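You operate a simulated robot arm through the tools that you are given. There is no shell and no other tool.

The job below is to be done with a simulated robot arm. You get a single attempt, and the scene is never put back.

Task
Measure the gap between the first two faults in the gold tape.
Fine: light on and kept on, counter to 0 with the first at the red line, stop with the second there, brake back on.

The check looks at the end state, three seconds after you hand in, the way a careful person would. Anything else that was tipped, shoved, dropped, spilled or broken makes it a failure.

Robot
A 6-joint arm with a two-finger parallel gripper, fixed in place. Base frame: the origin is at the foot of the arm, x ahead of it, y to its left, z up. Lengths are in m, angles in rad, forces in N, time in s.
With the tool pointing down near the work surface it reaches from about 0.36 to 0.76 m from the base axis. Its first joint turns from -1.152 to 1.152 rad. Payload 2.45 kg.
The TCP is the grasp point between the finger pads, 0.024 m short of the fingertips. In the tool frame z runs along the fingers and y along their closing line. Largest opening 0.068 m; finger width 0.017, thickness 0.01; the body of the gripper, 0.04 by 0.07 m, starts 0.041 m behind the TCP.
Orientation is told as [roll, pitch, yaw] about the base's x, y, z axes, in that order, counted from this pose: with the fingers straight down and closing along the base's y, the tool's x points along the base's -x, its y along +y and its z along -z.

Tools
- The arm moves only by the tool move_arm. Its argument "increments" is a list of rows, each an object of numbers (a shift or turn left out is 0, a gripper value left out holds the last): "ax", "ay", "az": the turn, a rotation vector about the tool's x, y, z in units of 90 degrees (1.0 is 90 degrees); "x", "y", "z": the shift along the tool's x, y, z in units of 100 mm (1.0 is 100 mm); "gripper": the gripper command, from -1 (fully open) to 1 (shut), values between in proportion. In form: [{"ax": .., "ay": .., "az": .., "x": .., "y": .., "z": .., "gripper": ..}, ...]. A call has 1 to 20 rows; each row is the pose to reach, as a shift and turn from the pose commanded when the call began, along the tool's axes at that moment. A call with a number of a shift or a turn outside -1 to 1 is refused whole. Each row takes 0.2 s and may step no farther than 0.05 m and 0.15 rad from the row before; otherwise, or with a gripper value out of range, the whole call is refused. A pose out of reach is approached as far as the arm can. The call stops where the force on the tool passes 40 N (or 10 N more than at its start, if that is more) or the arm is blocked; 0.2 s more then pass. The fingers move at their own pace (about 0.108 m/s each) and stop on an object; they squeeze with about 27 N. The grip force told is the motor's: it shows also when the fingers shut on nothing. Time passes only in rows, and 0.2 s behind the last, so rows that repeat a pose let the fingers close. The reply holds the time, the measured pose of the TCP, the force on the tool along the base axes, the opening and the grip force, in the units named above and with some noise, with the torque about the TCP (base axes, N m) and any sound that the robot's microphone picked up.
- Cameras (640 x 400 px; columns grow to the right, rows downward): "scene" is fixed at [0.1695, 0.4122, 1.4685]; the picture's right is [-0.77, -0.64, 0.00], its down [-0.33, 0.39, -0.86] and it looks along [0.55, -0.66, -0.51] (base axes); focal length 326 px, centre (320, 200). "wrist" rides on the gripper at [0.084, 0.011, -0.075] in the tool frame; the picture's right is [-0.13, 0.99, 0.00], its down [-0.60, -0.08, -0.79] and it looks along [-0.79, -0.10, 0.61] (tool axes); focal length 251 px, centre (320, 200).
- snapshot(camera): a new picture of that camera. No time passes.
- pixel_to_xyz(camera, pixels): there is no depth. For up to 12 entries [column, row, z] of the newest picture of that camera ("zoom" is the newest enlarged one), the place [x, y] in the base frame at which the ray of that pixel passes the height z, good to about 0.002 m. No time passes.
- enlarge(camera, box): a new picture of the part [left, top, right, bottom] of that camera's present view, enlarged. No time passes.
- sign_off(): hands the job in; it is judged then, once.

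Leave the gripper open and the arm clear of the work at the hand-in unless told otherwise.

The tools are called after "Request:" as a command line: name --argument value ..., lists and objects as JSON in quotes. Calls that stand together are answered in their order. move_arm: Moves the arm, as the interface text tells. Its arguments: {"type":"object","properties":{"increments":{"type":"array"}},"required":["increments"]} The other tools are called the same way: snapshot (camera) takes a picture; pixel_to_xyz (camera, pixels) gives the place at which the rays of pixels pass given heights; enlarge (camera, box) takes an enlarged picture of a part of a camera's view; sign_off () hands the job in.

At the start:

```text
time: 0.0
position: [0.4297, -0.1052, 1.1931]
ee_rot: [0.0, 0.001, 0.001]
force: [-0.1, 0.1, -1.4]
wrist_torque: [0.01, 0.01, 0.0]
opening: 0.068
gripper_force: 0.0
```

scene: 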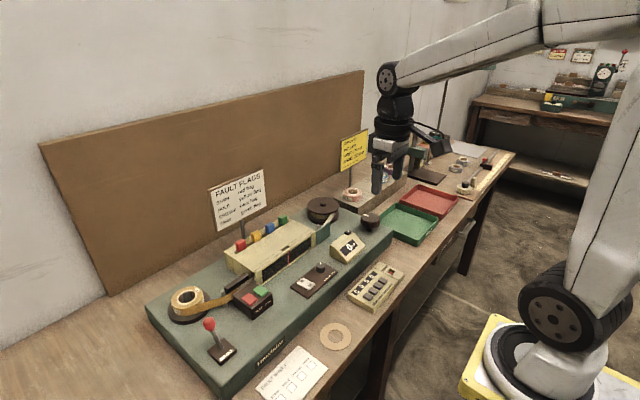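
wrist: 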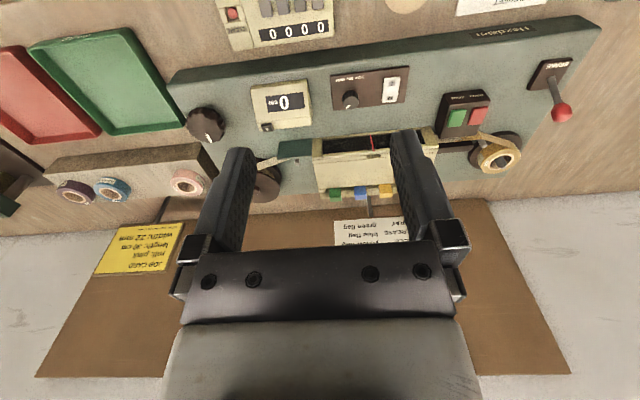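

I see a tape-inspection bench: a green base with tape reels, a start/stop box (green/red), a brake lever with a red ball, a counter box, a light switch and a knob. I'll enlarge several parts of both views to read the labels before moving.

Request:
enlarge --camera "scene" --box '[140, 160, 420, 400]'

Request:
enlarge --camera "wrist" --box '[180, 40, 420, 200]'

Request:
enlarge --camera "wrist" --box '[400, 0, 640, 200]'

Request:
enlarge --camera "scene" --box '[200, 160, 280, 240]'

Request:
enlarge --camera "scene" --box '[320, 120, 400, 180]'

```text
1.67 times, centred on (280, 280) of scene
```

zoom: 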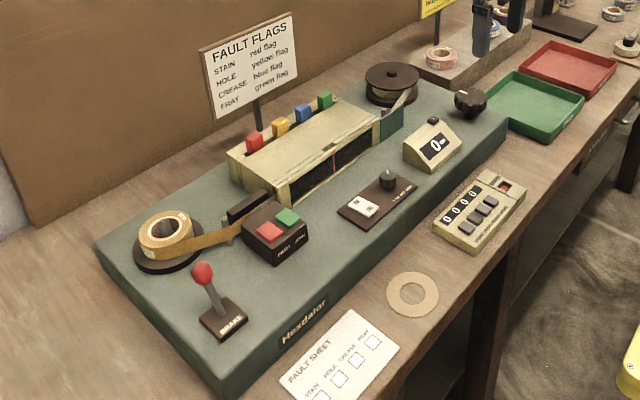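

```text
2.50 times, centred on (300, 120) of wrist
```

zoom: 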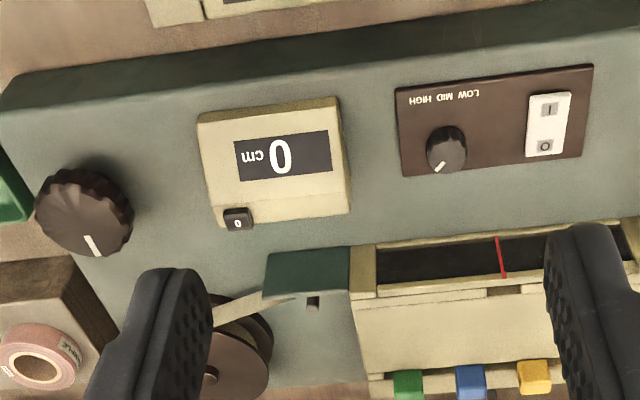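

```text
2.00 times, centred on (520, 100) of wrist
```

zoom: 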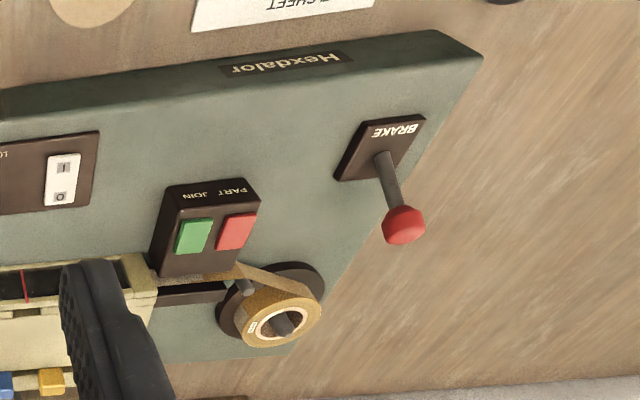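

```text
5.00 times, centred on (240, 200) of scene
```

zoom: 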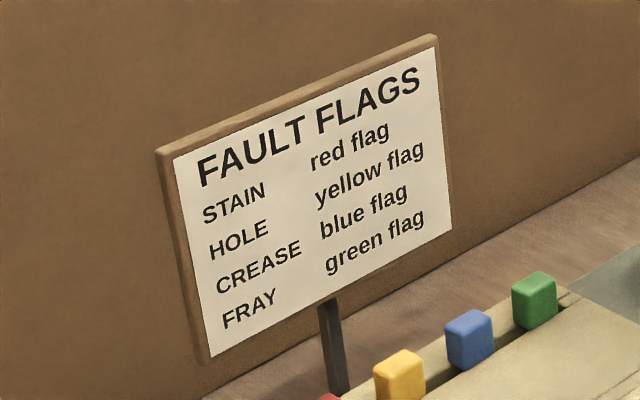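

```text
6.67 times, centred on (360, 150) of scene
```

zoom: 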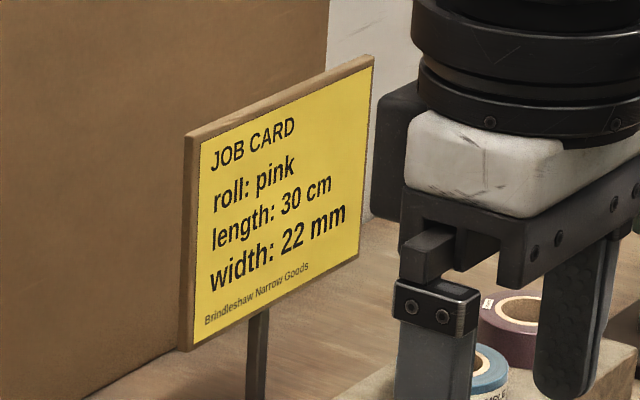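

The panel is now readable: the light rocker (I/O) with a LOW/MID/HIGH dimmer, the counter reading "0 cm" with a small "0" button, a big wind knob, PART/JOIN buttons and a BRAKE lever. To find heights, I'll project the same features from both cameras: brake ball (wrist 561,112; scene 209,324), big knob (wrist 205,125; scene 370,222), and the base corner (wrist 598,18).

Request:
pixel_to_xyz --camera "wrist" --pixels '[[561, 112, 0.7], [561, 112, 0.8], [561, 112, 0.9], [205, 125, 0.7], [205, 125, 0.8], [205, 125, 0.9], [284, 102, 0.7], [284, 102, 0.8], [284, 102, 0.9], [391, 89, 0.7], [391, 89, 0.8], [391, 89, 0.9]]'

Request:
pixel_to_xyz --camera "scene" --pixels '[[209, 324, 0.7], [209, 324, 0.8], [209, 324, 0.9], [370, 222, 0.7], [370, 222, 0.8], [370, 222, 0.9], [347, 245, 0.7], [347, 245, 0.8], [347, 245, 0.9], [301, 287, 0.7], [301, 287, 0.8], [301, 287, 0.9]]'

```text
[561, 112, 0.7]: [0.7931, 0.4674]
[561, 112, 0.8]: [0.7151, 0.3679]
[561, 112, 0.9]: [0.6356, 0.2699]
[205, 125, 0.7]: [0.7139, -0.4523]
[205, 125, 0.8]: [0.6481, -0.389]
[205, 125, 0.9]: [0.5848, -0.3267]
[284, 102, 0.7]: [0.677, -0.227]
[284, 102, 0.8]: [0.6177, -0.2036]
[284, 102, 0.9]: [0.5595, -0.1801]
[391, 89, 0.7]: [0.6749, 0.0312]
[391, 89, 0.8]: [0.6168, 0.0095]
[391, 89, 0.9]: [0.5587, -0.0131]
```

```text
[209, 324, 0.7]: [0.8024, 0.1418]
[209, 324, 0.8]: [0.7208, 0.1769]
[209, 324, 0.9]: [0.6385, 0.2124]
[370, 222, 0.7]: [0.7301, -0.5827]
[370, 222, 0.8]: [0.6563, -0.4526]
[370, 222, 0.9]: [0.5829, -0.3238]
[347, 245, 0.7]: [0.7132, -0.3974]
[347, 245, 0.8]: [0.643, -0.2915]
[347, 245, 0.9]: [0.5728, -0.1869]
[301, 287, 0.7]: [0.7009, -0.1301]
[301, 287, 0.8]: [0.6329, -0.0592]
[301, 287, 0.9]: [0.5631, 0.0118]
```

Heights come out at about 0.90 for the big knob (0.586, -0.329), 0.94 for the brake ball (0.60, 0.228), 0.908 for the counter face and 0.873 for the rocker. I'll zoom in further on the knob, take-up reel, light box, brake and roll before moving anything.

Request:
enlarge --camera "scene" --box '[300, 180, 400, 260]'

Request:
enlarge --camera "scene" --box '[210, 200, 330, 290]'

Request:
enlarge --camera "scene" --box '[160, 270, 280, 370]'

Request:
enlarge --camera "wrist" --box '[160, 80, 280, 160]'

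Request:
enlarge --camera "wrist" --box '[300, 60, 420, 140]'

```text
5.00 times, centred on (350, 220) of scene
```

zoom: 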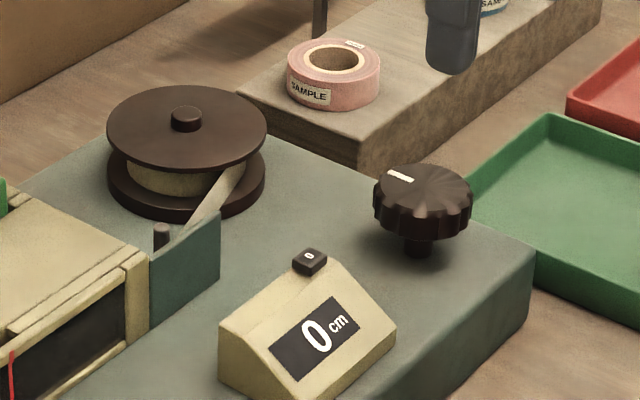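

```text
4.44 times, centred on (270, 245) of scene
```

zoom: 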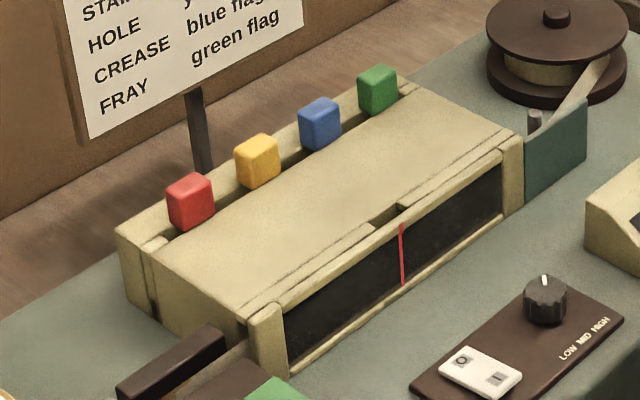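

```text
4.00 times, centred on (220, 320) of scene
```

zoom: 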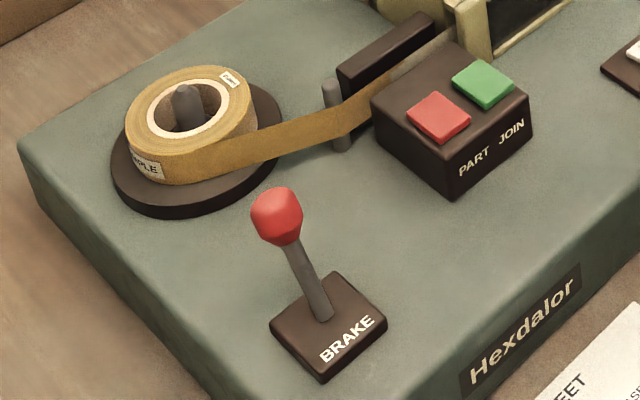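

```text
5.00 times, centred on (220, 120) of wrist
```

zoom: 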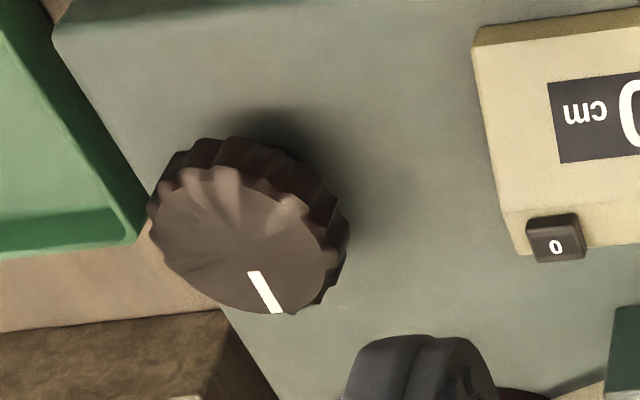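

```text
5.00 times, centred on (360, 100) of wrist
```

zoom: 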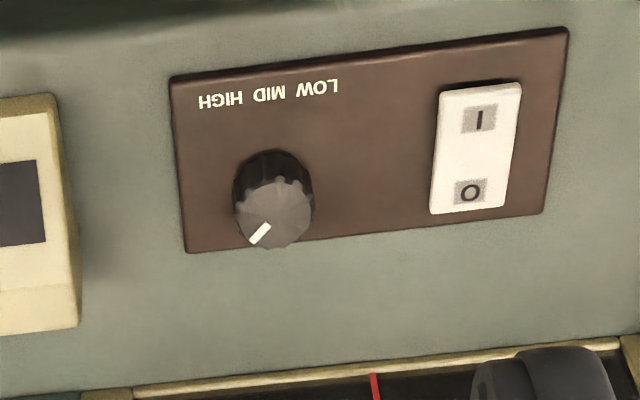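

The rocker's "I" end is nearest the robot, and it appears to be off since the window is dark. The dimmer points roughly to HIGH. The tape runs on edge from the gold roll through the window to the take-up reel. I'll bring the arm lower and toward the window for a closer look, with the gripper shut for pressing.

Request:
move_arm --increments '[{"y": 0.33, "z": 0.33, "gripper": 1}, {"y": 0.66, "z": 0.66, "gripper": 1}, {"y": 1.0, "z": 1.0, "gripper": 1}]'

Request:
snapshot --camera "wrist"

Request:
snapshot --camera "scene"

```text
time: 0.8
position: [0.4291, -0.0058, 1.0953]
ee_rot: [0.001, 0.001, -0.001]
force: [-0.4, -0.4, -0.1]
wrist_torque: [-0.03, -0.02, 0.01]
opening: 0.0
gripper_force: 23.8
```

```text
taken
```

wrist: 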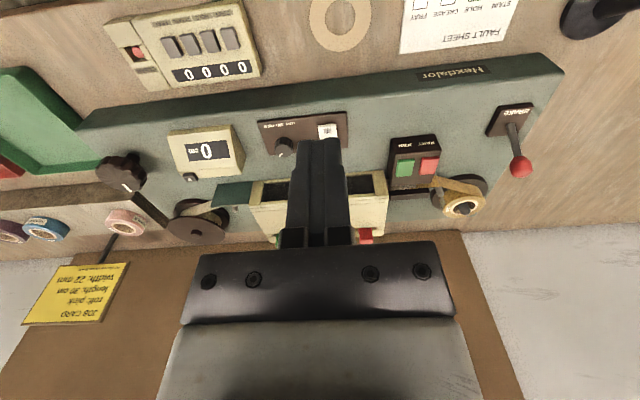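

```text
taken
```

scene: 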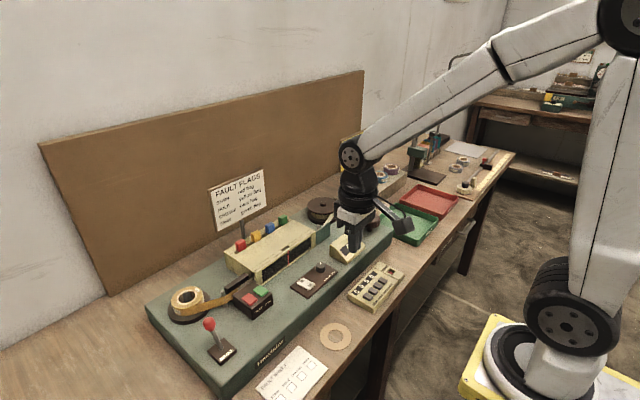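

The fingertips are now near the rocker in the picture (rocker at about 327,131). I'll enlarge the wrist view around it and compute positions, using the same points from the scene camera for a better height.

Request:
enlarge --camera "wrist" --box '[240, 90, 380, 180]'

Request:
pixel_to_xyz --camera "wrist" --pixels '[[327, 131, 0.85], [327, 131, 0.87], [327, 131, 0.89], [207, 151, 0.88], [207, 151, 0.9], [207, 151, 0.92], [120, 172, 0.88], [120, 172, 0.9], [120, 172, 0.92], [521, 167, 0.9], [521, 167, 0.93], [521, 167, 0.96]]'

Request:
enlarge --camera "scene" --box '[270, 240, 350, 310]'

```text
4.44 times, centred on (310, 135) of wrist
```

zoom: 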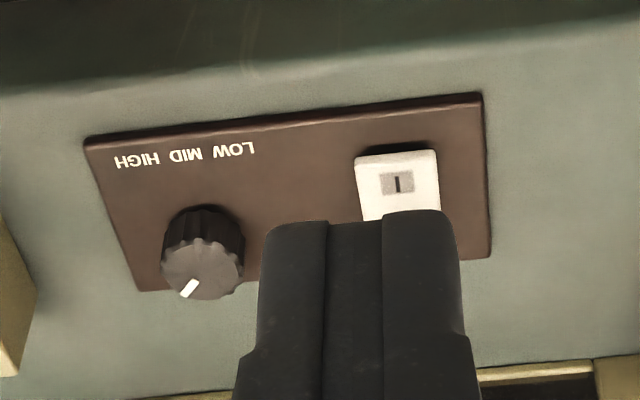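

```text
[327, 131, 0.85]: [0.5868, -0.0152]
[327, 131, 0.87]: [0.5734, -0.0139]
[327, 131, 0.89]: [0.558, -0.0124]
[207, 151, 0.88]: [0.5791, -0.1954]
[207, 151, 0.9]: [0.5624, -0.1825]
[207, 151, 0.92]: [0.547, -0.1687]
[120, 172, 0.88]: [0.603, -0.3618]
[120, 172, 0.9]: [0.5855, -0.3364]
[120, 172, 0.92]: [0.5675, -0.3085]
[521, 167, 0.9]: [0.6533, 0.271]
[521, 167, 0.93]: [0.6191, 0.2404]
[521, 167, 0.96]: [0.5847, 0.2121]
```

```text
5.71 times, centred on (310, 275) of scene
```

zoom: 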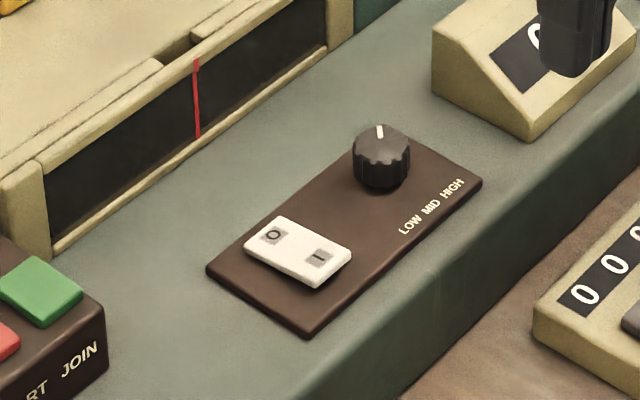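

I'll project the "I" mark and the "O" mark from the newest zoom (scene): I at (319,258), O at (272,235), plus plate corners, to settle the rocker's height.

Request:
pixel_to_xyz --camera "zoom" --pixels '[[319, 258, 0.86], [319, 258, 0.87], [319, 258, 0.88], [272, 235, 0.87], [272, 235, 0.88], [308, 338, 0.86], [308, 338, 0.87], [483, 183, 0.86], [483, 183, 0.87], [196, 135, 0.87], [196, 135, 0.88]]'

Request:
pixel_to_xyz --camera "wrist" --pixels '[[327.6, 131.4, 0.86], [327.6, 131.4, 0.87], [327.6, 131.4, 0.88], [346.5, 110.9, 0.86], [346.5, 110.9, 0.87], [258, 121, 0.86], [258, 121, 0.87]]'

```text
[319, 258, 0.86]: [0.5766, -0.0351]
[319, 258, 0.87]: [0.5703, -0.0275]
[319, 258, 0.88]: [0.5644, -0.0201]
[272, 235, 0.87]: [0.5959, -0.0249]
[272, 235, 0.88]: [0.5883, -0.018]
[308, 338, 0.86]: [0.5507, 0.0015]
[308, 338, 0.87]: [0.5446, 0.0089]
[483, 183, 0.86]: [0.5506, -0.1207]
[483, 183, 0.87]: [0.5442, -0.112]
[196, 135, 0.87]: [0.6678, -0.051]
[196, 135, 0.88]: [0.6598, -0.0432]
```

```text
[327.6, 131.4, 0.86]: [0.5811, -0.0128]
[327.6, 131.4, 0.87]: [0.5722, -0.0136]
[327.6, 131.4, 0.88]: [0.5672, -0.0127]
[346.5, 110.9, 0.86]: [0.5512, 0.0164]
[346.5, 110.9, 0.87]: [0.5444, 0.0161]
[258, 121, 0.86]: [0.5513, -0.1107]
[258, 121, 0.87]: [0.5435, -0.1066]
```

Both cameras agree: the "I" end sits at about (0.560, -0.012, 0.888). With the fingers shut, I'll go above it and then press down slowly. First the approach.

Request:
move_arm --increments '[{"x": -0.33, "y": -0.02, "z": 0.33, "gripper": 1}, {"x": -0.66, "y": -0.04, "z": 0.66}, {"x": -1.0, "y": -0.07, "z": 1.0}]'

Request:
move_arm --increments '[{"x": -0.15, "z": 0.25}, {"x": -0.27, "z": 0.5}]'

Request:
snapshot --camera "wrist"

Request:
enlarge --camera "scene" --box '[250, 210, 370, 310]'

```text
time: 1.6
position: [0.5311, -0.0151, 0.9922]
ee_rot: [-0.001, 0.003, 0.003]
force: [0.1, 0.6, 0.0]
wrist_torque: [0.01, -0.03, 0.01]
opening: 0.0
gripper_force: 23.7
```

```text
time: 2.2
position: [0.5575, -0.0133, 0.9437]
ee_rot: [-0.001, 0.0, 0.002]
force: [0.3, -0.2, -0.7]
wrist_torque: [-0.03, 0.01, 0.01]
opening: 0.0001
gripper_force: 23.7
```

```text
taken
```

wrist: 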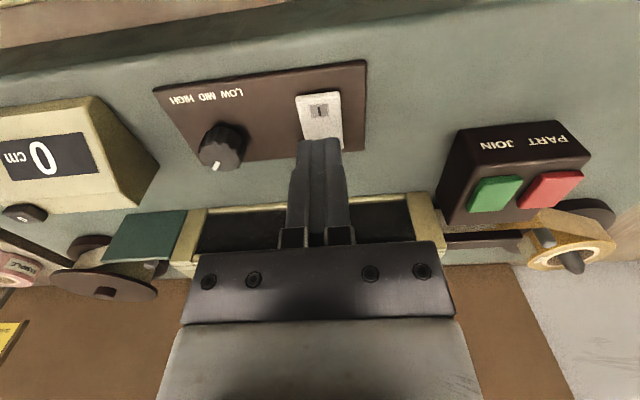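

```text
4.00 times, centred on (310, 260) of scene
```

zoom: 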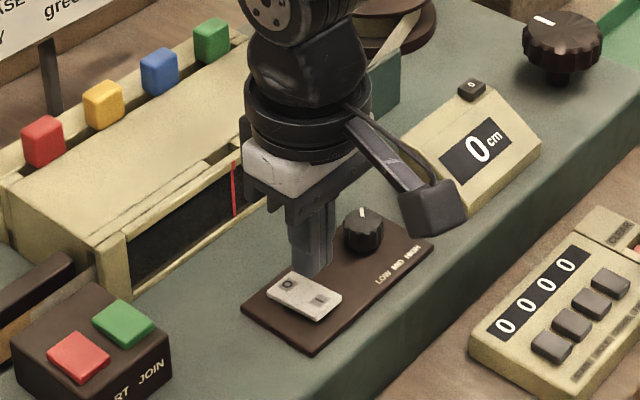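

The tips hover about 3 cm above the rocker, and the I mark is slightly nearer the robot than the tip. I'll shift 3 mm toward the robot and press down slowly, watching the force and sound.

Request:
move_arm --increments '[{"x": 0.03, "z": 0.1}, {"x": 0.03, "z": 0.2}, {"x": 0.03, "z": 0.28}, {"x": 0.03, "z": 0.32}, {"x": 0.03, "z": 0.35}]'

Request:
snapshot --camera "wrist"

Request:
enlarge --camera "scene" --box '[250, 210, 370, 310]'

```text
time: 3.1
position: [0.5538, -0.0124, 0.9189]
ee_rot: [0.0, 0.002, 0.002]
force: [-7.1, 0.6, 11.9]
wrist_torque: [-0.01, 0.08, 0.01]
opening: 0.0
gripper_force: 23.9
heard: click
stopped in row 4: the force on the tool passed its limit at 50 N (the readings are from after the stop); the commanded pose is now the measured one
```

```text
taken
```

wrist: 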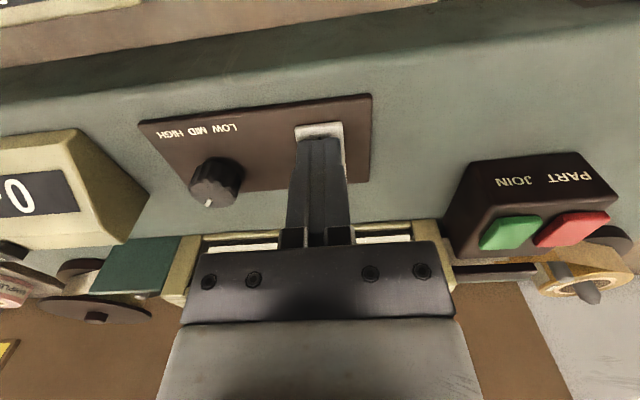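

```text
4.00 times, centred on (310, 260) of scene
```

zoom: 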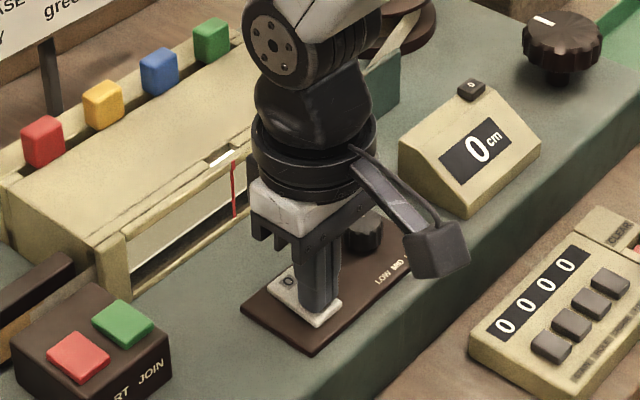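

There was a click and the window is now lit. I'll lift straight up and look at the window.

Request:
move_arm --increments '[{"z": -0.2}, {"z": -0.5}, {"x": 0.3, "z": -0.8}, {"x": 0.6, "z": -1.0}]'

Request:
snapshot --camera "wrist"

Request:
enlarge --camera "scene" --box '[220, 200, 340, 300]'

```text
time: 4.1
position: [0.4937, -0.0126, 1.0185]
ee_rot: [0.0, 0.0, 0.001]
force: [-1.0, 0.3, -0.4]
wrist_torque: [0.0, -0.02, -0.05]
opening: 0.0
gripper_force: 23.5
```

```text
taken
```

wrist: 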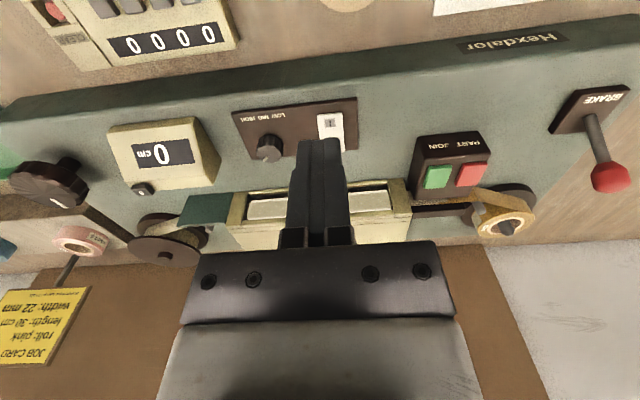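

```text
4.00 times, centred on (280, 250) of scene
```

zoom: 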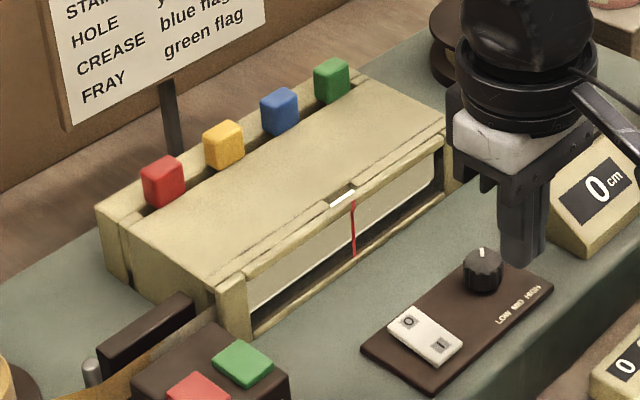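

The window is lit white. To see the tape in it properly, I'll move to the left, tilt the fingers forward about 25° so the camera looks nearly level, and photograph the window.

Request:
move_arm --increments '[{"y": 0.35, "z": 0.1, "ay": -0.09}, {"y": 0.7, "z": 0.3, "ay": -0.18}, {"x": -0.1, "y": 1.0, "z": 0.4, "ay": -0.27}]'

Request:
snapshot --camera "wrist"

Request:
enlarge --camera "scene" --box '[220, 200, 340, 300]'

```text
time: 4.9
position: [0.5036, 0.0837, 0.9808]
ee_rot: [-0.001, -0.396, 0.001]
force: [0.9, -1.0, 0.3]
wrist_torque: [0.01, 0.02, 0.01]
opening: 0.0
gripper_force: 23.4
out of reach, approached as far as the arm can: row 3
```

```text
taken
```

wrist: 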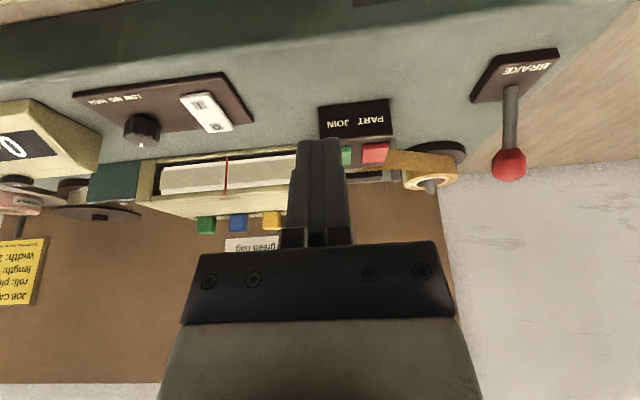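

```text
4.00 times, centred on (280, 250) of scene
```

zoom: 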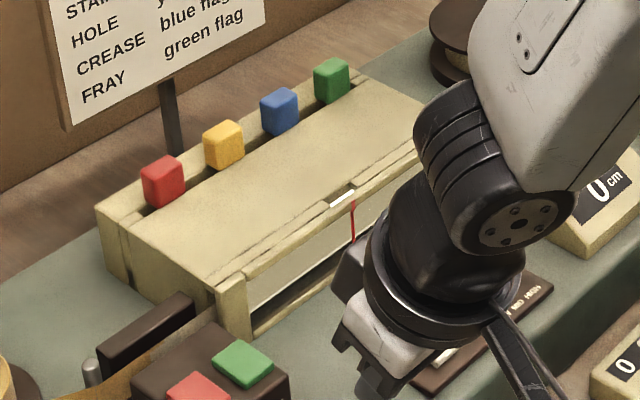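

The window now shows at about columns 155–290, row 175 of the wrist view, with the red line at (226,175). I'll enlarge it.

Request:
enlarge --camera "wrist" --box '[130, 130, 300, 230]'

Request:
enlarge --camera "wrist" --box '[360, 100, 560, 220]'

```text
3.76 times, centred on (215, 180) of wrist
```

zoom: 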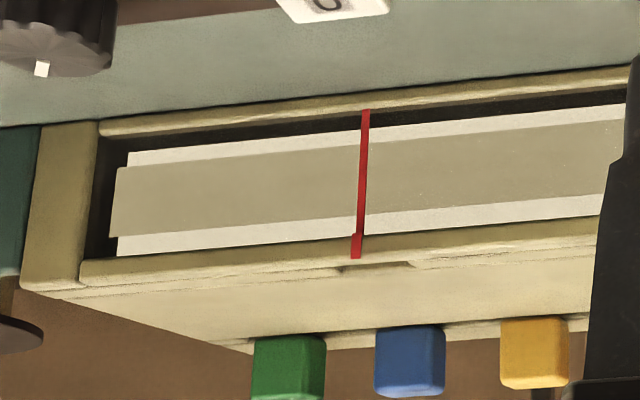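

```text
3.20 times, centred on (460, 160) of wrist
```

zoom: 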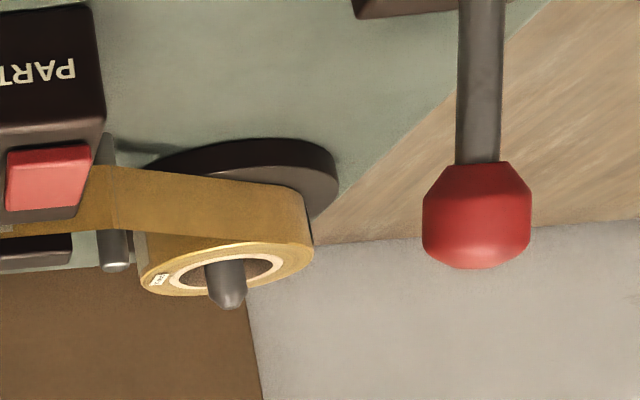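

The tan band is tape in front of the white light panel, with no fault visible near the red line yet. In the scene view it looks like a paler leader joined to the gold near the PART/JOIN box. Next I need the brake lever's geometry, so I'll enlarge the scene view of it and project its foot, plate corners and ball.

Request:
enlarge --camera "scene" --box '[180, 300, 260, 370]'

Request:
pixel_to_xyz --camera "wrist" --pixels '[[508, 165, 0.93], [508, 165, 0.95], [510, 90, 0.87], [510, 90, 0.88], [470, 102, 0.87], [470, 102, 0.88], [558, 50, 0.87], [558, 50, 0.88], [493, 53, 0.87], [493, 53, 0.88]]'

```text
5.71 times, centred on (220, 335) of scene
```

zoom: 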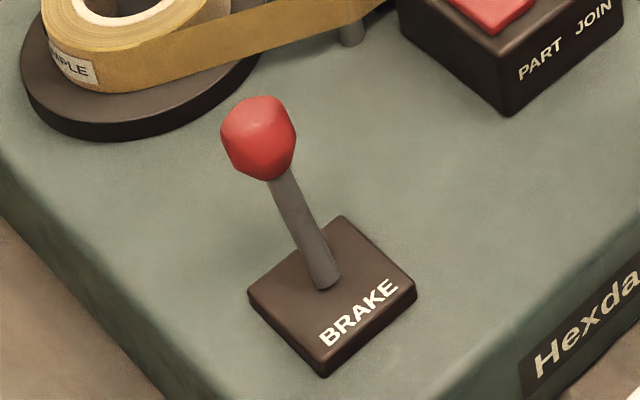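

```text
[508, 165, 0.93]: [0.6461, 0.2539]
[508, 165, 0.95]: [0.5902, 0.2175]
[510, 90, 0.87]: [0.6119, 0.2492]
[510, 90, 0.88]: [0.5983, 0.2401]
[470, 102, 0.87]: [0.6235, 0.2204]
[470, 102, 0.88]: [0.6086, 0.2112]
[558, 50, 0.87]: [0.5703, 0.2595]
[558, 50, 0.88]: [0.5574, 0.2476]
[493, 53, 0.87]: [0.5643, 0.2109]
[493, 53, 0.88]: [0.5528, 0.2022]
```

Projecting ball center (258,137), lever foot (325,282) and the plate corners from the zoom.

Request:
pixel_to_xyz --camera "zoom" --pixels '[[258, 137, 0.93], [258, 137, 0.94], [258, 137, 0.95], [258, 137, 0.96], [325, 282, 0.875], [325, 282, 0.885], [248, 290, 0.875], [343, 216, 0.875], [415, 280, 0.875], [322, 362, 0.875], [284, 190, 0.92], [284, 190, 0.93]]'

```text
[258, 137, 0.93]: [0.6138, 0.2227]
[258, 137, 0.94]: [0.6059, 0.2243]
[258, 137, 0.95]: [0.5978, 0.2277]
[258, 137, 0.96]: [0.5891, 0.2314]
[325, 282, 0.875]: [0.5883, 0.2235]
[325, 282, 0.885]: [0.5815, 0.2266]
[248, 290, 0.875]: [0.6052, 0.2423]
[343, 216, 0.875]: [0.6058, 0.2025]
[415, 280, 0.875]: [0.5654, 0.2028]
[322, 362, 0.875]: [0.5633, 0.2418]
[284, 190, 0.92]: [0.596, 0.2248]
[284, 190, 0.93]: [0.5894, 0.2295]
```

Ball center comes to (0.602, 0.226, 0.946) and the plate center to (0.585, 0.222), so the lever leans about 15° away from the robot and hinges fore/aft. I'll check that the roll, tape and PART box leave room for open fingers around the ball.

Request:
pixel_to_xyz --camera "zoom" --pixels '[[100, 90, 0.89], [260, 70, 0.885], [350, 20, 0.89], [352, 45, 0.875], [400, 10, 0.91], [510, 60, 0.91], [505, 115, 0.875], [200, 130, 0.875], [230, 60, 0.9]]'

Request:
enlarge --camera "scene" --box '[160, 260, 290, 350]'

```text
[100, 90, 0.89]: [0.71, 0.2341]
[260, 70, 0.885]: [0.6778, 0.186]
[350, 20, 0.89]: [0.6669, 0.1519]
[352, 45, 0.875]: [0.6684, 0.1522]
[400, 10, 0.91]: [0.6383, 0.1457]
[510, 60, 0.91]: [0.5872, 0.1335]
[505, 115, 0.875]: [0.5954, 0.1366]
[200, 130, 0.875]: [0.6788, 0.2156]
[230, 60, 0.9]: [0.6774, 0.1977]
```

```text
4.44 times, centred on (225, 305) of scene
```

zoom: 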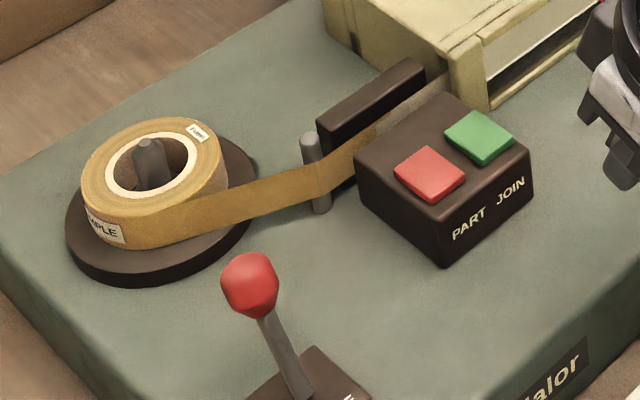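

There is enough room (tape at x ≥ 0.667, PART box at y ≤ 0.146), and the splice between pale leader and gold shows beside the PART box. I'll come back to vertical, rise, open the gripper and go above the brake ball.

Request:
move_arm --increments '[{"x": -0.09, "y": 0.33, "z": -0.22, "ay": 0.084, "gripper": -1}, {"x": -0.18, "y": 0.66, "z": -0.44, "ay": 0.168}, {"x": -0.27, "y": 1.0, "z": -0.65, "ay": 0.252}]'

Request:
snapshot --camera "wrist"

```text
time: 5.7
position: [0.4991, 0.1795, 1.049]
ee_rot: [0.002, -0.023, 0.002]
force: [1.0, -0.2, -0.4]
wrist_torque: [0.0, -0.03, 0.0]
opening: 0.0682
gripper_force: 0.1
```

```text
taken
```

wrist: 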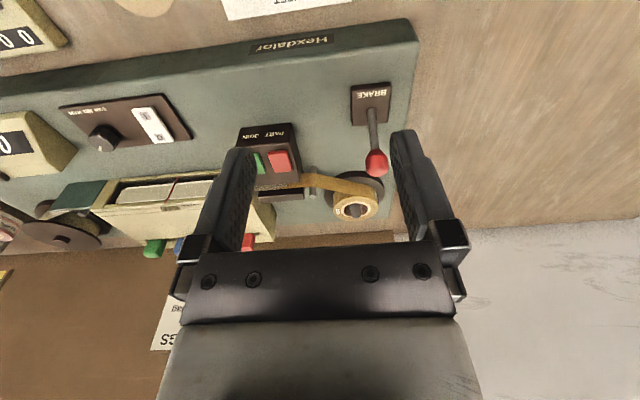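

Now over the ball: I'll move about 10 cm forward and 4.6 cm left, staying high, then check.

Request:
move_arm --increments '[{"x": -0.33, "y": 0.15, "ay": 0.015}, {"x": -0.66, "y": 0.3, "ay": 0.015}, {"x": -1.0, "y": 0.46, "z": 0.1, "ay": 0.015}]'

Request:
snapshot --camera "wrist"

Request:
enlarge --camera "scene" --box '[150, 240, 290, 360]'

```text
time: 6.5
position: [0.6015, 0.2275, 1.0427]
ee_rot: [0.0, -0.004, 0.0]
force: [1.2, -1.0, -0.2]
wrist_torque: [0.0, -0.01, -0.03]
opening: 0.0681
gripper_force: 0.1
```

```text
taken
```

wrist: 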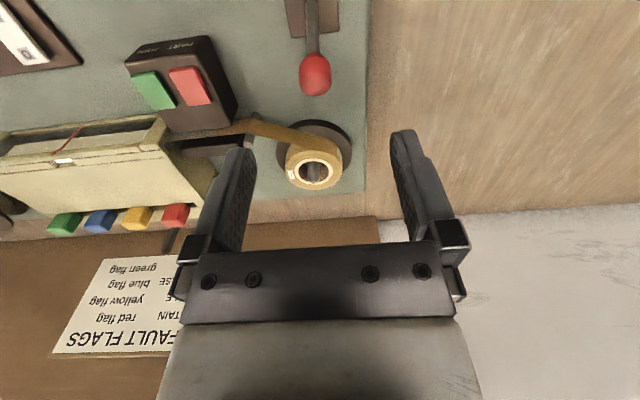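

```text
3.33 times, centred on (220, 300) of scene
```

zoom: 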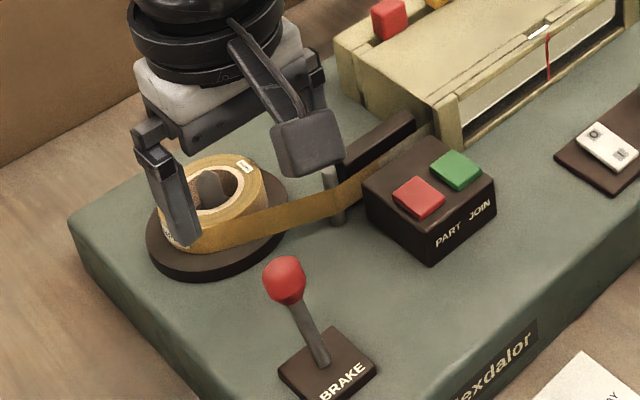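

Ball appears at (315,75) in the wrist view; I'll verify its projected position at z=0.946 before descending.

Request:
pixel_to_xyz --camera "wrist" --pixels '[[315, 75, 0.94], [315, 75, 0.946], [315, 75, 0.95], [300, 75, 0.946], [331, 75, 0.946], [315, 94, 0.946], [313, 172, 0.915]]'

```text
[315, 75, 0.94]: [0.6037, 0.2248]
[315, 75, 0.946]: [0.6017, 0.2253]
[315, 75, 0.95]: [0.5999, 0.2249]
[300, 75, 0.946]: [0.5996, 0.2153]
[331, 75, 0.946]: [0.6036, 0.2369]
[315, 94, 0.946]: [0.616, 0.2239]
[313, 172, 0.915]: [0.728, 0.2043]
```

Ball center confirmed at (0.602, 0.225), about 22 mm across. I'll descend with open fingers to z≈0.946, straddling it.

Request:
move_arm --increments '[{"y": -0.02, "z": 0.4}, {"y": -0.02, "z": 0.75}, {"y": -0.02, "z": 0.97}]'

Request:
snapshot --camera "wrist"

Request:
enlarge --camera "scene" --box '[150, 240, 290, 360]'

```text
time: 7.3
position: [0.6031, 0.2242, 0.9434]
ee_rot: [0.002, -0.002, 0.003]
force: [0.1, 0.5, -0.3]
wrist_torque: [-0.02, 0.01, 0.01]
opening: 0.0681
gripper_force: 0.1
```

```text
taken
```

wrist: 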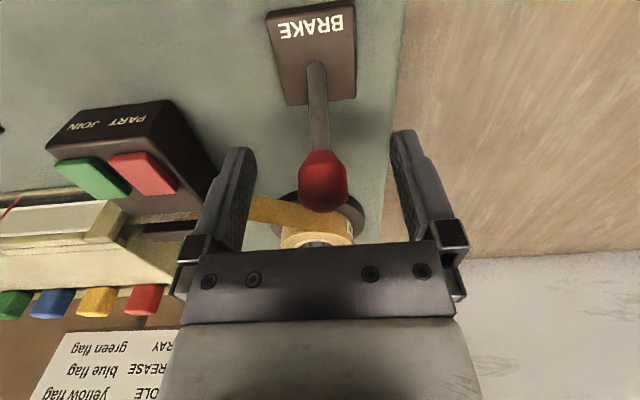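

```text
3.33 times, centred on (220, 300) of scene
```

zoom: 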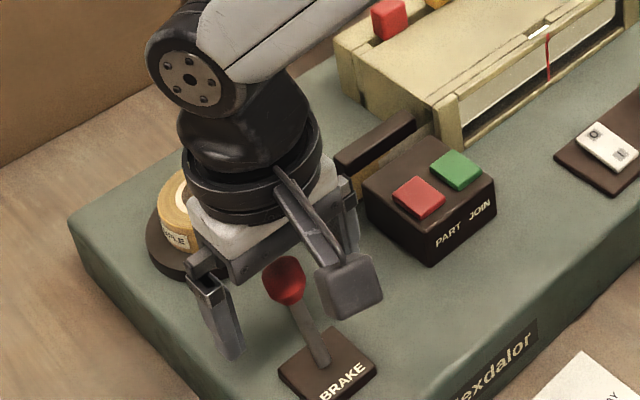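

The ball is centered between the fingers. I'll close on it and check the grip.

Request:
move_arm --increments '[{"gripper": 1}, {"gripper": 1}, {"gripper": 1}]'

```text
time: 8.1
position: [0.6018, 0.2244, 0.944]
ee_rot: [0.0, -0.003, 0.002]
force: [0.6, 12.2, -6.7]
wrist_torque: [0.0, -0.27, -0.05]
opening: 0.0208
gripper_force: 38.0
```

Gripped (21 mm opening). Now I'll pull the ball toward the robot in small steps and listen for the lever to snap over.

Request:
move_arm --increments '[{"x": 0.05, "y": 0.01, "z": -0.02}, {"x": 0.1, "y": 0.01, "z": -0.03}, {"x": 0.15, "y": 0.01, "z": -0.04}, {"x": 0.2, "y": 0.01, "z": -0.04}, {"x": 0.25, "y": 0.01, "z": -0.03}, {"x": 0.3, "y": 0.01, "z": -0.02}, {"x": 0.34, "y": 0.01, "z": 0.0}]'

Request:
enlarge --camera "scene" --box '[150, 240, 290, 360]'

```text
time: 9.7
position: [0.5679, 0.2251, 0.9467]
ee_rot: [0.002, -0.007, 0.0]
force: [10.9, -17.7, 25.5]
wrist_torque: [-0.04, -0.72, -0.05]
opening: 0.021
gripper_force: 38.5
```

```text
3.33 times, centred on (220, 300) of scene
```

zoom: 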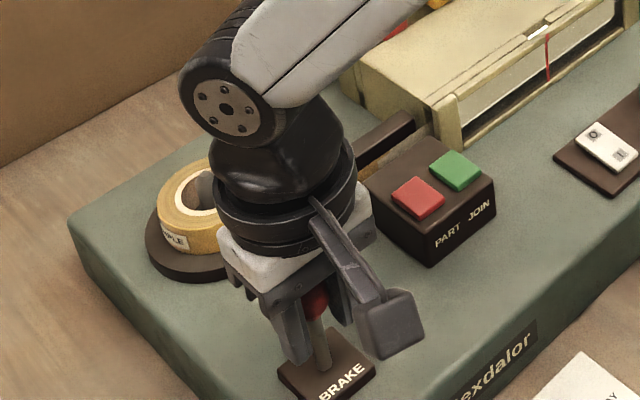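

The lever came over to x≈0.568 with it, but no click was heard and some load remains. I'll go a few mm further with slight relief upward, then see.

Request:
move_arm --increments '[{"x": 0.02, "y": -0.01, "z": -0.01}, {"x": 0.05, "y": -0.01, "z": -0.01}]'

```text
time: 10.3
position: [0.5618, 0.2257, 0.9458]
ee_rot: [0.001, -0.002, 0.002]
force: [11.0, -9.8, 6.6]
wrist_torque: [0.01, -0.72, -0.05]
opening: 0.0208
gripper_force: 38.0
```

It still moves freely with about 11 N of resistance. I'll continue a bit more until it stops.

Request:
move_arm --increments '[{"x": 0.03, "z": 0.005}, {"x": 0.06, "z": 0.01}, {"x": 0.09, "z": 0.015}]'

Request:
enlarge --camera "scene" --box '[150, 240, 290, 360]'

Request:
snapshot --camera "wrist"

```text
time: 11.1
position: [0.5521, 0.2248, 0.9443]
ee_rot: [0.001, -0.002, 0.002]
force: [-0.1, -0.2, 0.8]
wrist_torque: [0.01, 0.0, -0.01]
opening: 0.0
gripper_force: 23.1
```

```text
3.33 times, centred on (220, 300) of scene
```

zoom: 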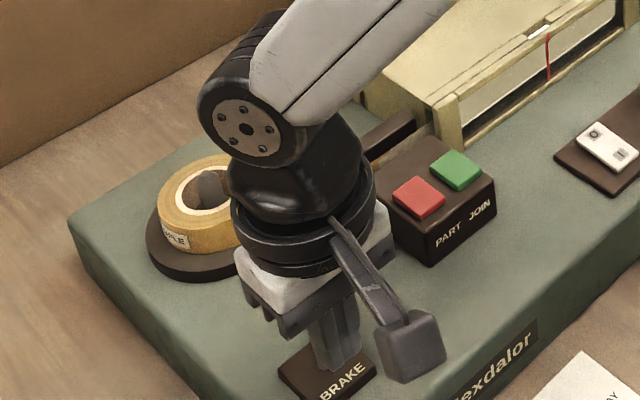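

```text
taken
```

wrist: 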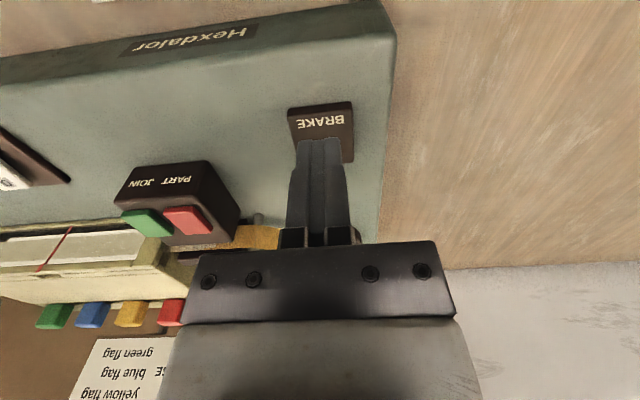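

The fingers slipped off (opening 0), so the lever probably reached its stop or sprang back. I'll lift up and look at where the ball is.

Request:
move_arm --increments '[{"x": 0.15, "z": -0.2}, {"x": 0.3, "z": -0.6}, {"x": 0.5, "z": -1.0}]'

Request:
enlarge --camera "scene" --box '[150, 240, 290, 360]'

Request:
snapshot --camera "wrist"

```text
time: 11.9
position: [0.5022, 0.2246, 1.0446]
ee_rot: [0.0, -0.005, 0.001]
force: [-0.3, 0.6, 0.1]
wrist_torque: [0.02, 0.02, -0.01]
opening: 0.0
gripper_force: 23.7
```

```text
3.33 times, centred on (220, 300) of scene
```

zoom: 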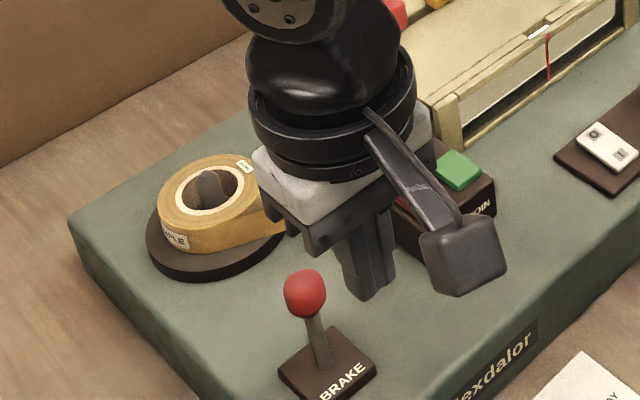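

```text
taken
```

wrist: 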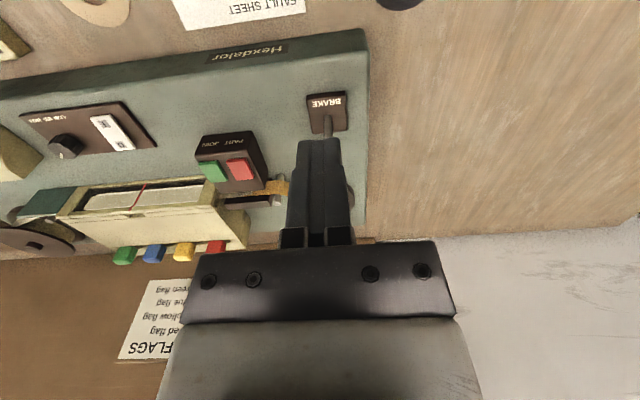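

The ball has moved, now at zoom (305,294), leaning less than before. I'll compute its position.

Request:
pixel_to_xyz --camera "zoom" --pixels '[[305, 294, 0.94], [305, 294, 0.945], [305, 294, 0.95], [322, 362, 0.885], [322, 362, 0.89]]'

Request:
enlarge --camera "scene" --box '[180, 300, 260, 370]'

```text
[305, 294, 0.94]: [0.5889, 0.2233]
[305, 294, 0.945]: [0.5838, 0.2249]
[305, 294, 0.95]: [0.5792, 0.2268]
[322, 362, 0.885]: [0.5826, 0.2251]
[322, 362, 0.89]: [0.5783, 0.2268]
```

```text
5.71 times, centred on (220, 335) of scene
```

zoom: 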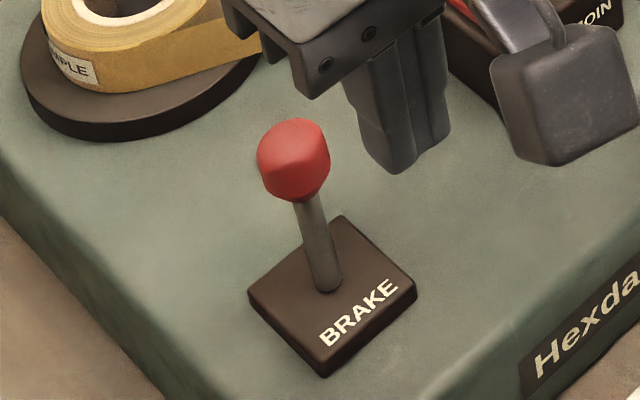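

The ball is at about (0.582, 0.2255, 0.947), so the lever stands nearly upright, probably squeezed partway back when the fingers slid off. I'll place closed fingers behind it and push it toward the robot to its end. First I move over and behind it.

Request:
move_arm --increments '[{"x": -0.4, "y": 0.01, "gripper": 1}, {"x": -0.8, "y": 0.01}, {"x": -1.0, "y": 0.01}]'

Request:
move_arm --increments '[{"x": -0.17, "z": 0.1}, {"x": -0.17, "z": 0.5}, {"x": -0.17, "z": 0.9}, {"x": -0.17, "z": 0.98}]'

Request:
enlarge --camera "scene" --box '[150, 260, 270, 360]'

Request:
snapshot --camera "wrist"

```text
time: 12.7
position: [0.6023, 0.227, 1.046]
ee_rot: [-0.001, -0.004, 0.004]
force: [-0.4, 0.5, -0.3]
wrist_torque: [0.03, 0.01, -0.02]
opening: 0.0
gripper_force: 23.9
```

```text
time: 13.7
position: [0.6193, 0.2255, 0.9467]
ee_rot: [0.0, -0.004, 0.002]
force: [-1.2, 0.1, 0.1]
wrist_torque: [0.01, -0.02, 0.0]
opening: 0.0
gripper_force: 23.4
```

```text
4.00 times, centred on (210, 310) of scene
```

zoom: 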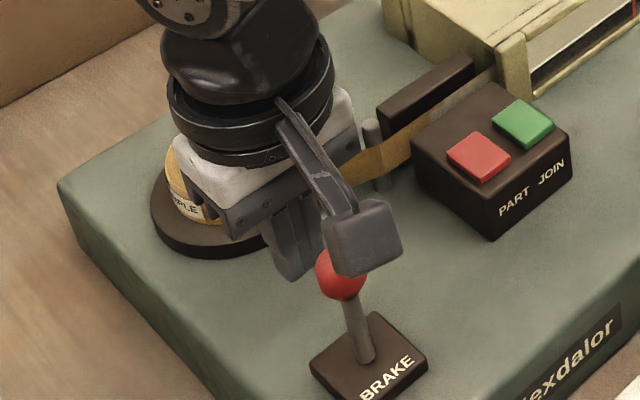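

```text
taken
```

wrist: 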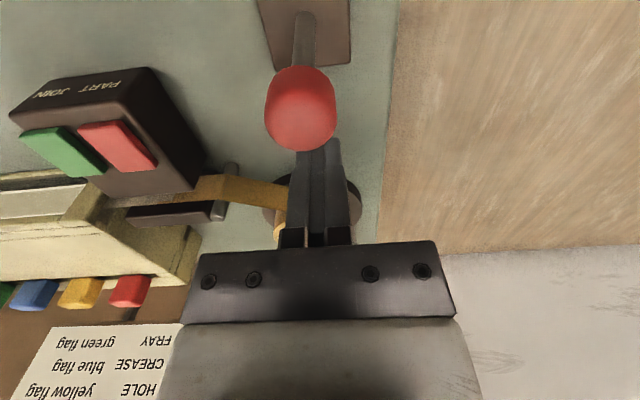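

The closed fingers sit just behind the ball. I'll push it toward the robot in 5 mm steps.

Request:
move_arm --increments '[{"x": 0.1}, {"x": 0.15}, {"x": 0.2}, {"x": 0.25}, {"x": 0.3}, {"x": 0.35}]'

Request:
enlarge --camera "scene" --box '[150, 260, 270, 360]'

```text
time: 15.1
position: [0.5838, 0.2266, 0.9488]
ee_rot: [-0.001, -0.004, 0.002]
force: [0.3, -0.2, -0.7]
wrist_torque: [0.02, 0.0, -0.03]
opening: 0.0001
gripper_force: 23.6
```

```text
4.00 times, centred on (210, 310) of scene
```

zoom: 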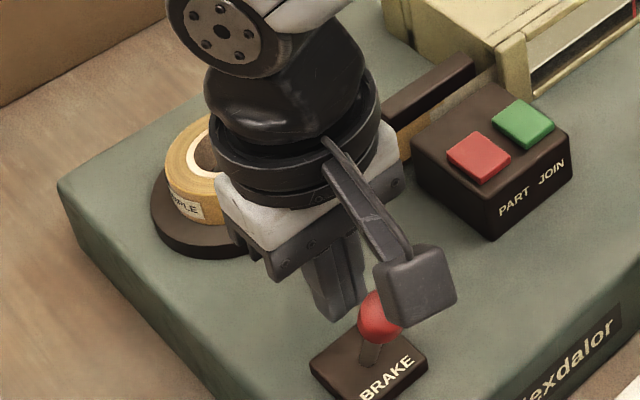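

The force is near zero and the ball is now leaning toward the robot, at zoom (380,318). I'll compute it, then lift clear and look.

Request:
pixel_to_xyz --camera "zoom" --pixels '[[380, 318, 0.935], [380, 318, 0.94], [380, 318, 0.945]]'

Request:
move_arm --increments '[{"x": -0.1}, {"x": -0.1, "z": -0.4}, {"x": -0.1, "z": -0.8}, {"x": -0.1, "y": -0.4, "z": -0.9}, {"x": -0.1, "y": -0.8, "z": -0.9}]'

Request:
enlarge --camera "scene" --box '[150, 260, 270, 360]'

Request:
snapshot --camera "wrist"

```text
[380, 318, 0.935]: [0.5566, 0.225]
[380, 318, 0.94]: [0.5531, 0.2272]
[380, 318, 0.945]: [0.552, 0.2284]
```

```text
time: 16.3
position: [0.5953, 0.1447, 1.0376]
ee_rot: [-0.001, -0.003, 0.002]
force: [-0.1, 0.4, 0.3]
wrist_torque: [0.0, 0.03, 0.01]
opening: 0.0001
gripper_force: 24.1
```

```text
4.00 times, centred on (210, 310) of scene
```

zoom: 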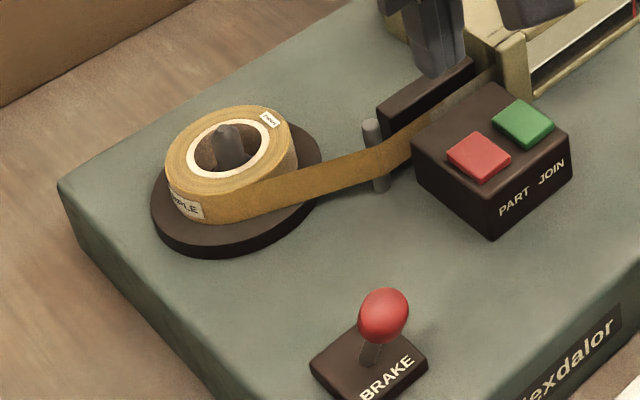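

```text
taken
```

wrist: 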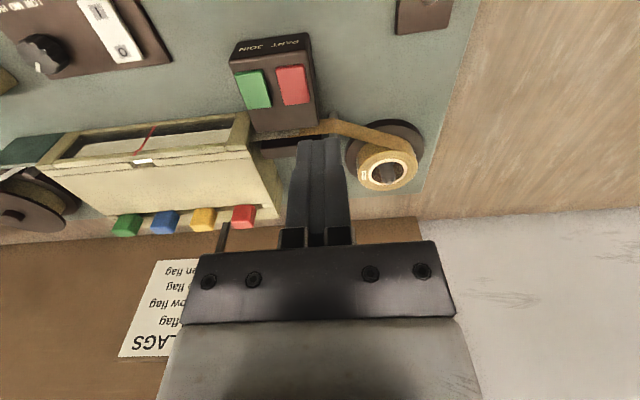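

The lever has swung over toward the robot, with the ball now at about (0.553, 0.226). The brake should be released. Next I'll travel to the big knob: back and up first, then right in stages.

Request:
move_arm --increments '[{"x": 0.3, "y": -0.3, "z": -0.1}, {"x": 0.6, "y": -0.6, "z": -0.2}, {"x": 0.9, "y": -0.9, "z": -0.3}]'

Request:
move_arm --increments '[{"y": -0.45}, {"y": -0.9}, {"x": 0.1, "y": -1.0}]'

Request:
snapshot --camera "wrist"

Request:
enlarge --camera "scene" --box '[150, 180, 420, 360]'

```text
time: 17.1
position: [0.5067, 0.0546, 1.0666]
ee_rot: [0.001, -0.004, 0.002]
force: [-0.9, 0.4, 0.1]
wrist_torque: [0.04, 0.0, -0.02]
opening: 0.0002
gripper_force: 23.4
```

```text
time: 17.9
position: [0.4961, -0.0423, 1.0654]
ee_rot: [0.0, -0.003, 0.003]
force: [-1.0, -0.2, 0.2]
wrist_torque: [0.01, -0.04, 0.01]
opening: 0.0
gripper_force: 23.9
```

```text
taken
```

wrist: 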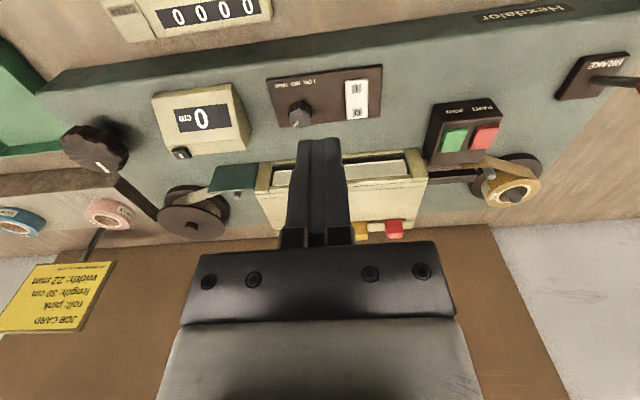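

```text
2.22 times, centred on (285, 270) of scene
```

zoom: 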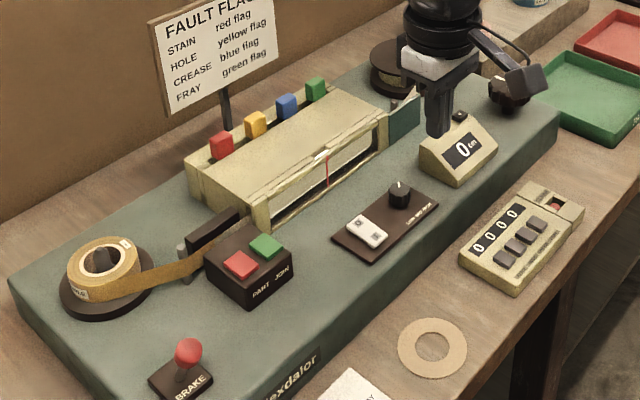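

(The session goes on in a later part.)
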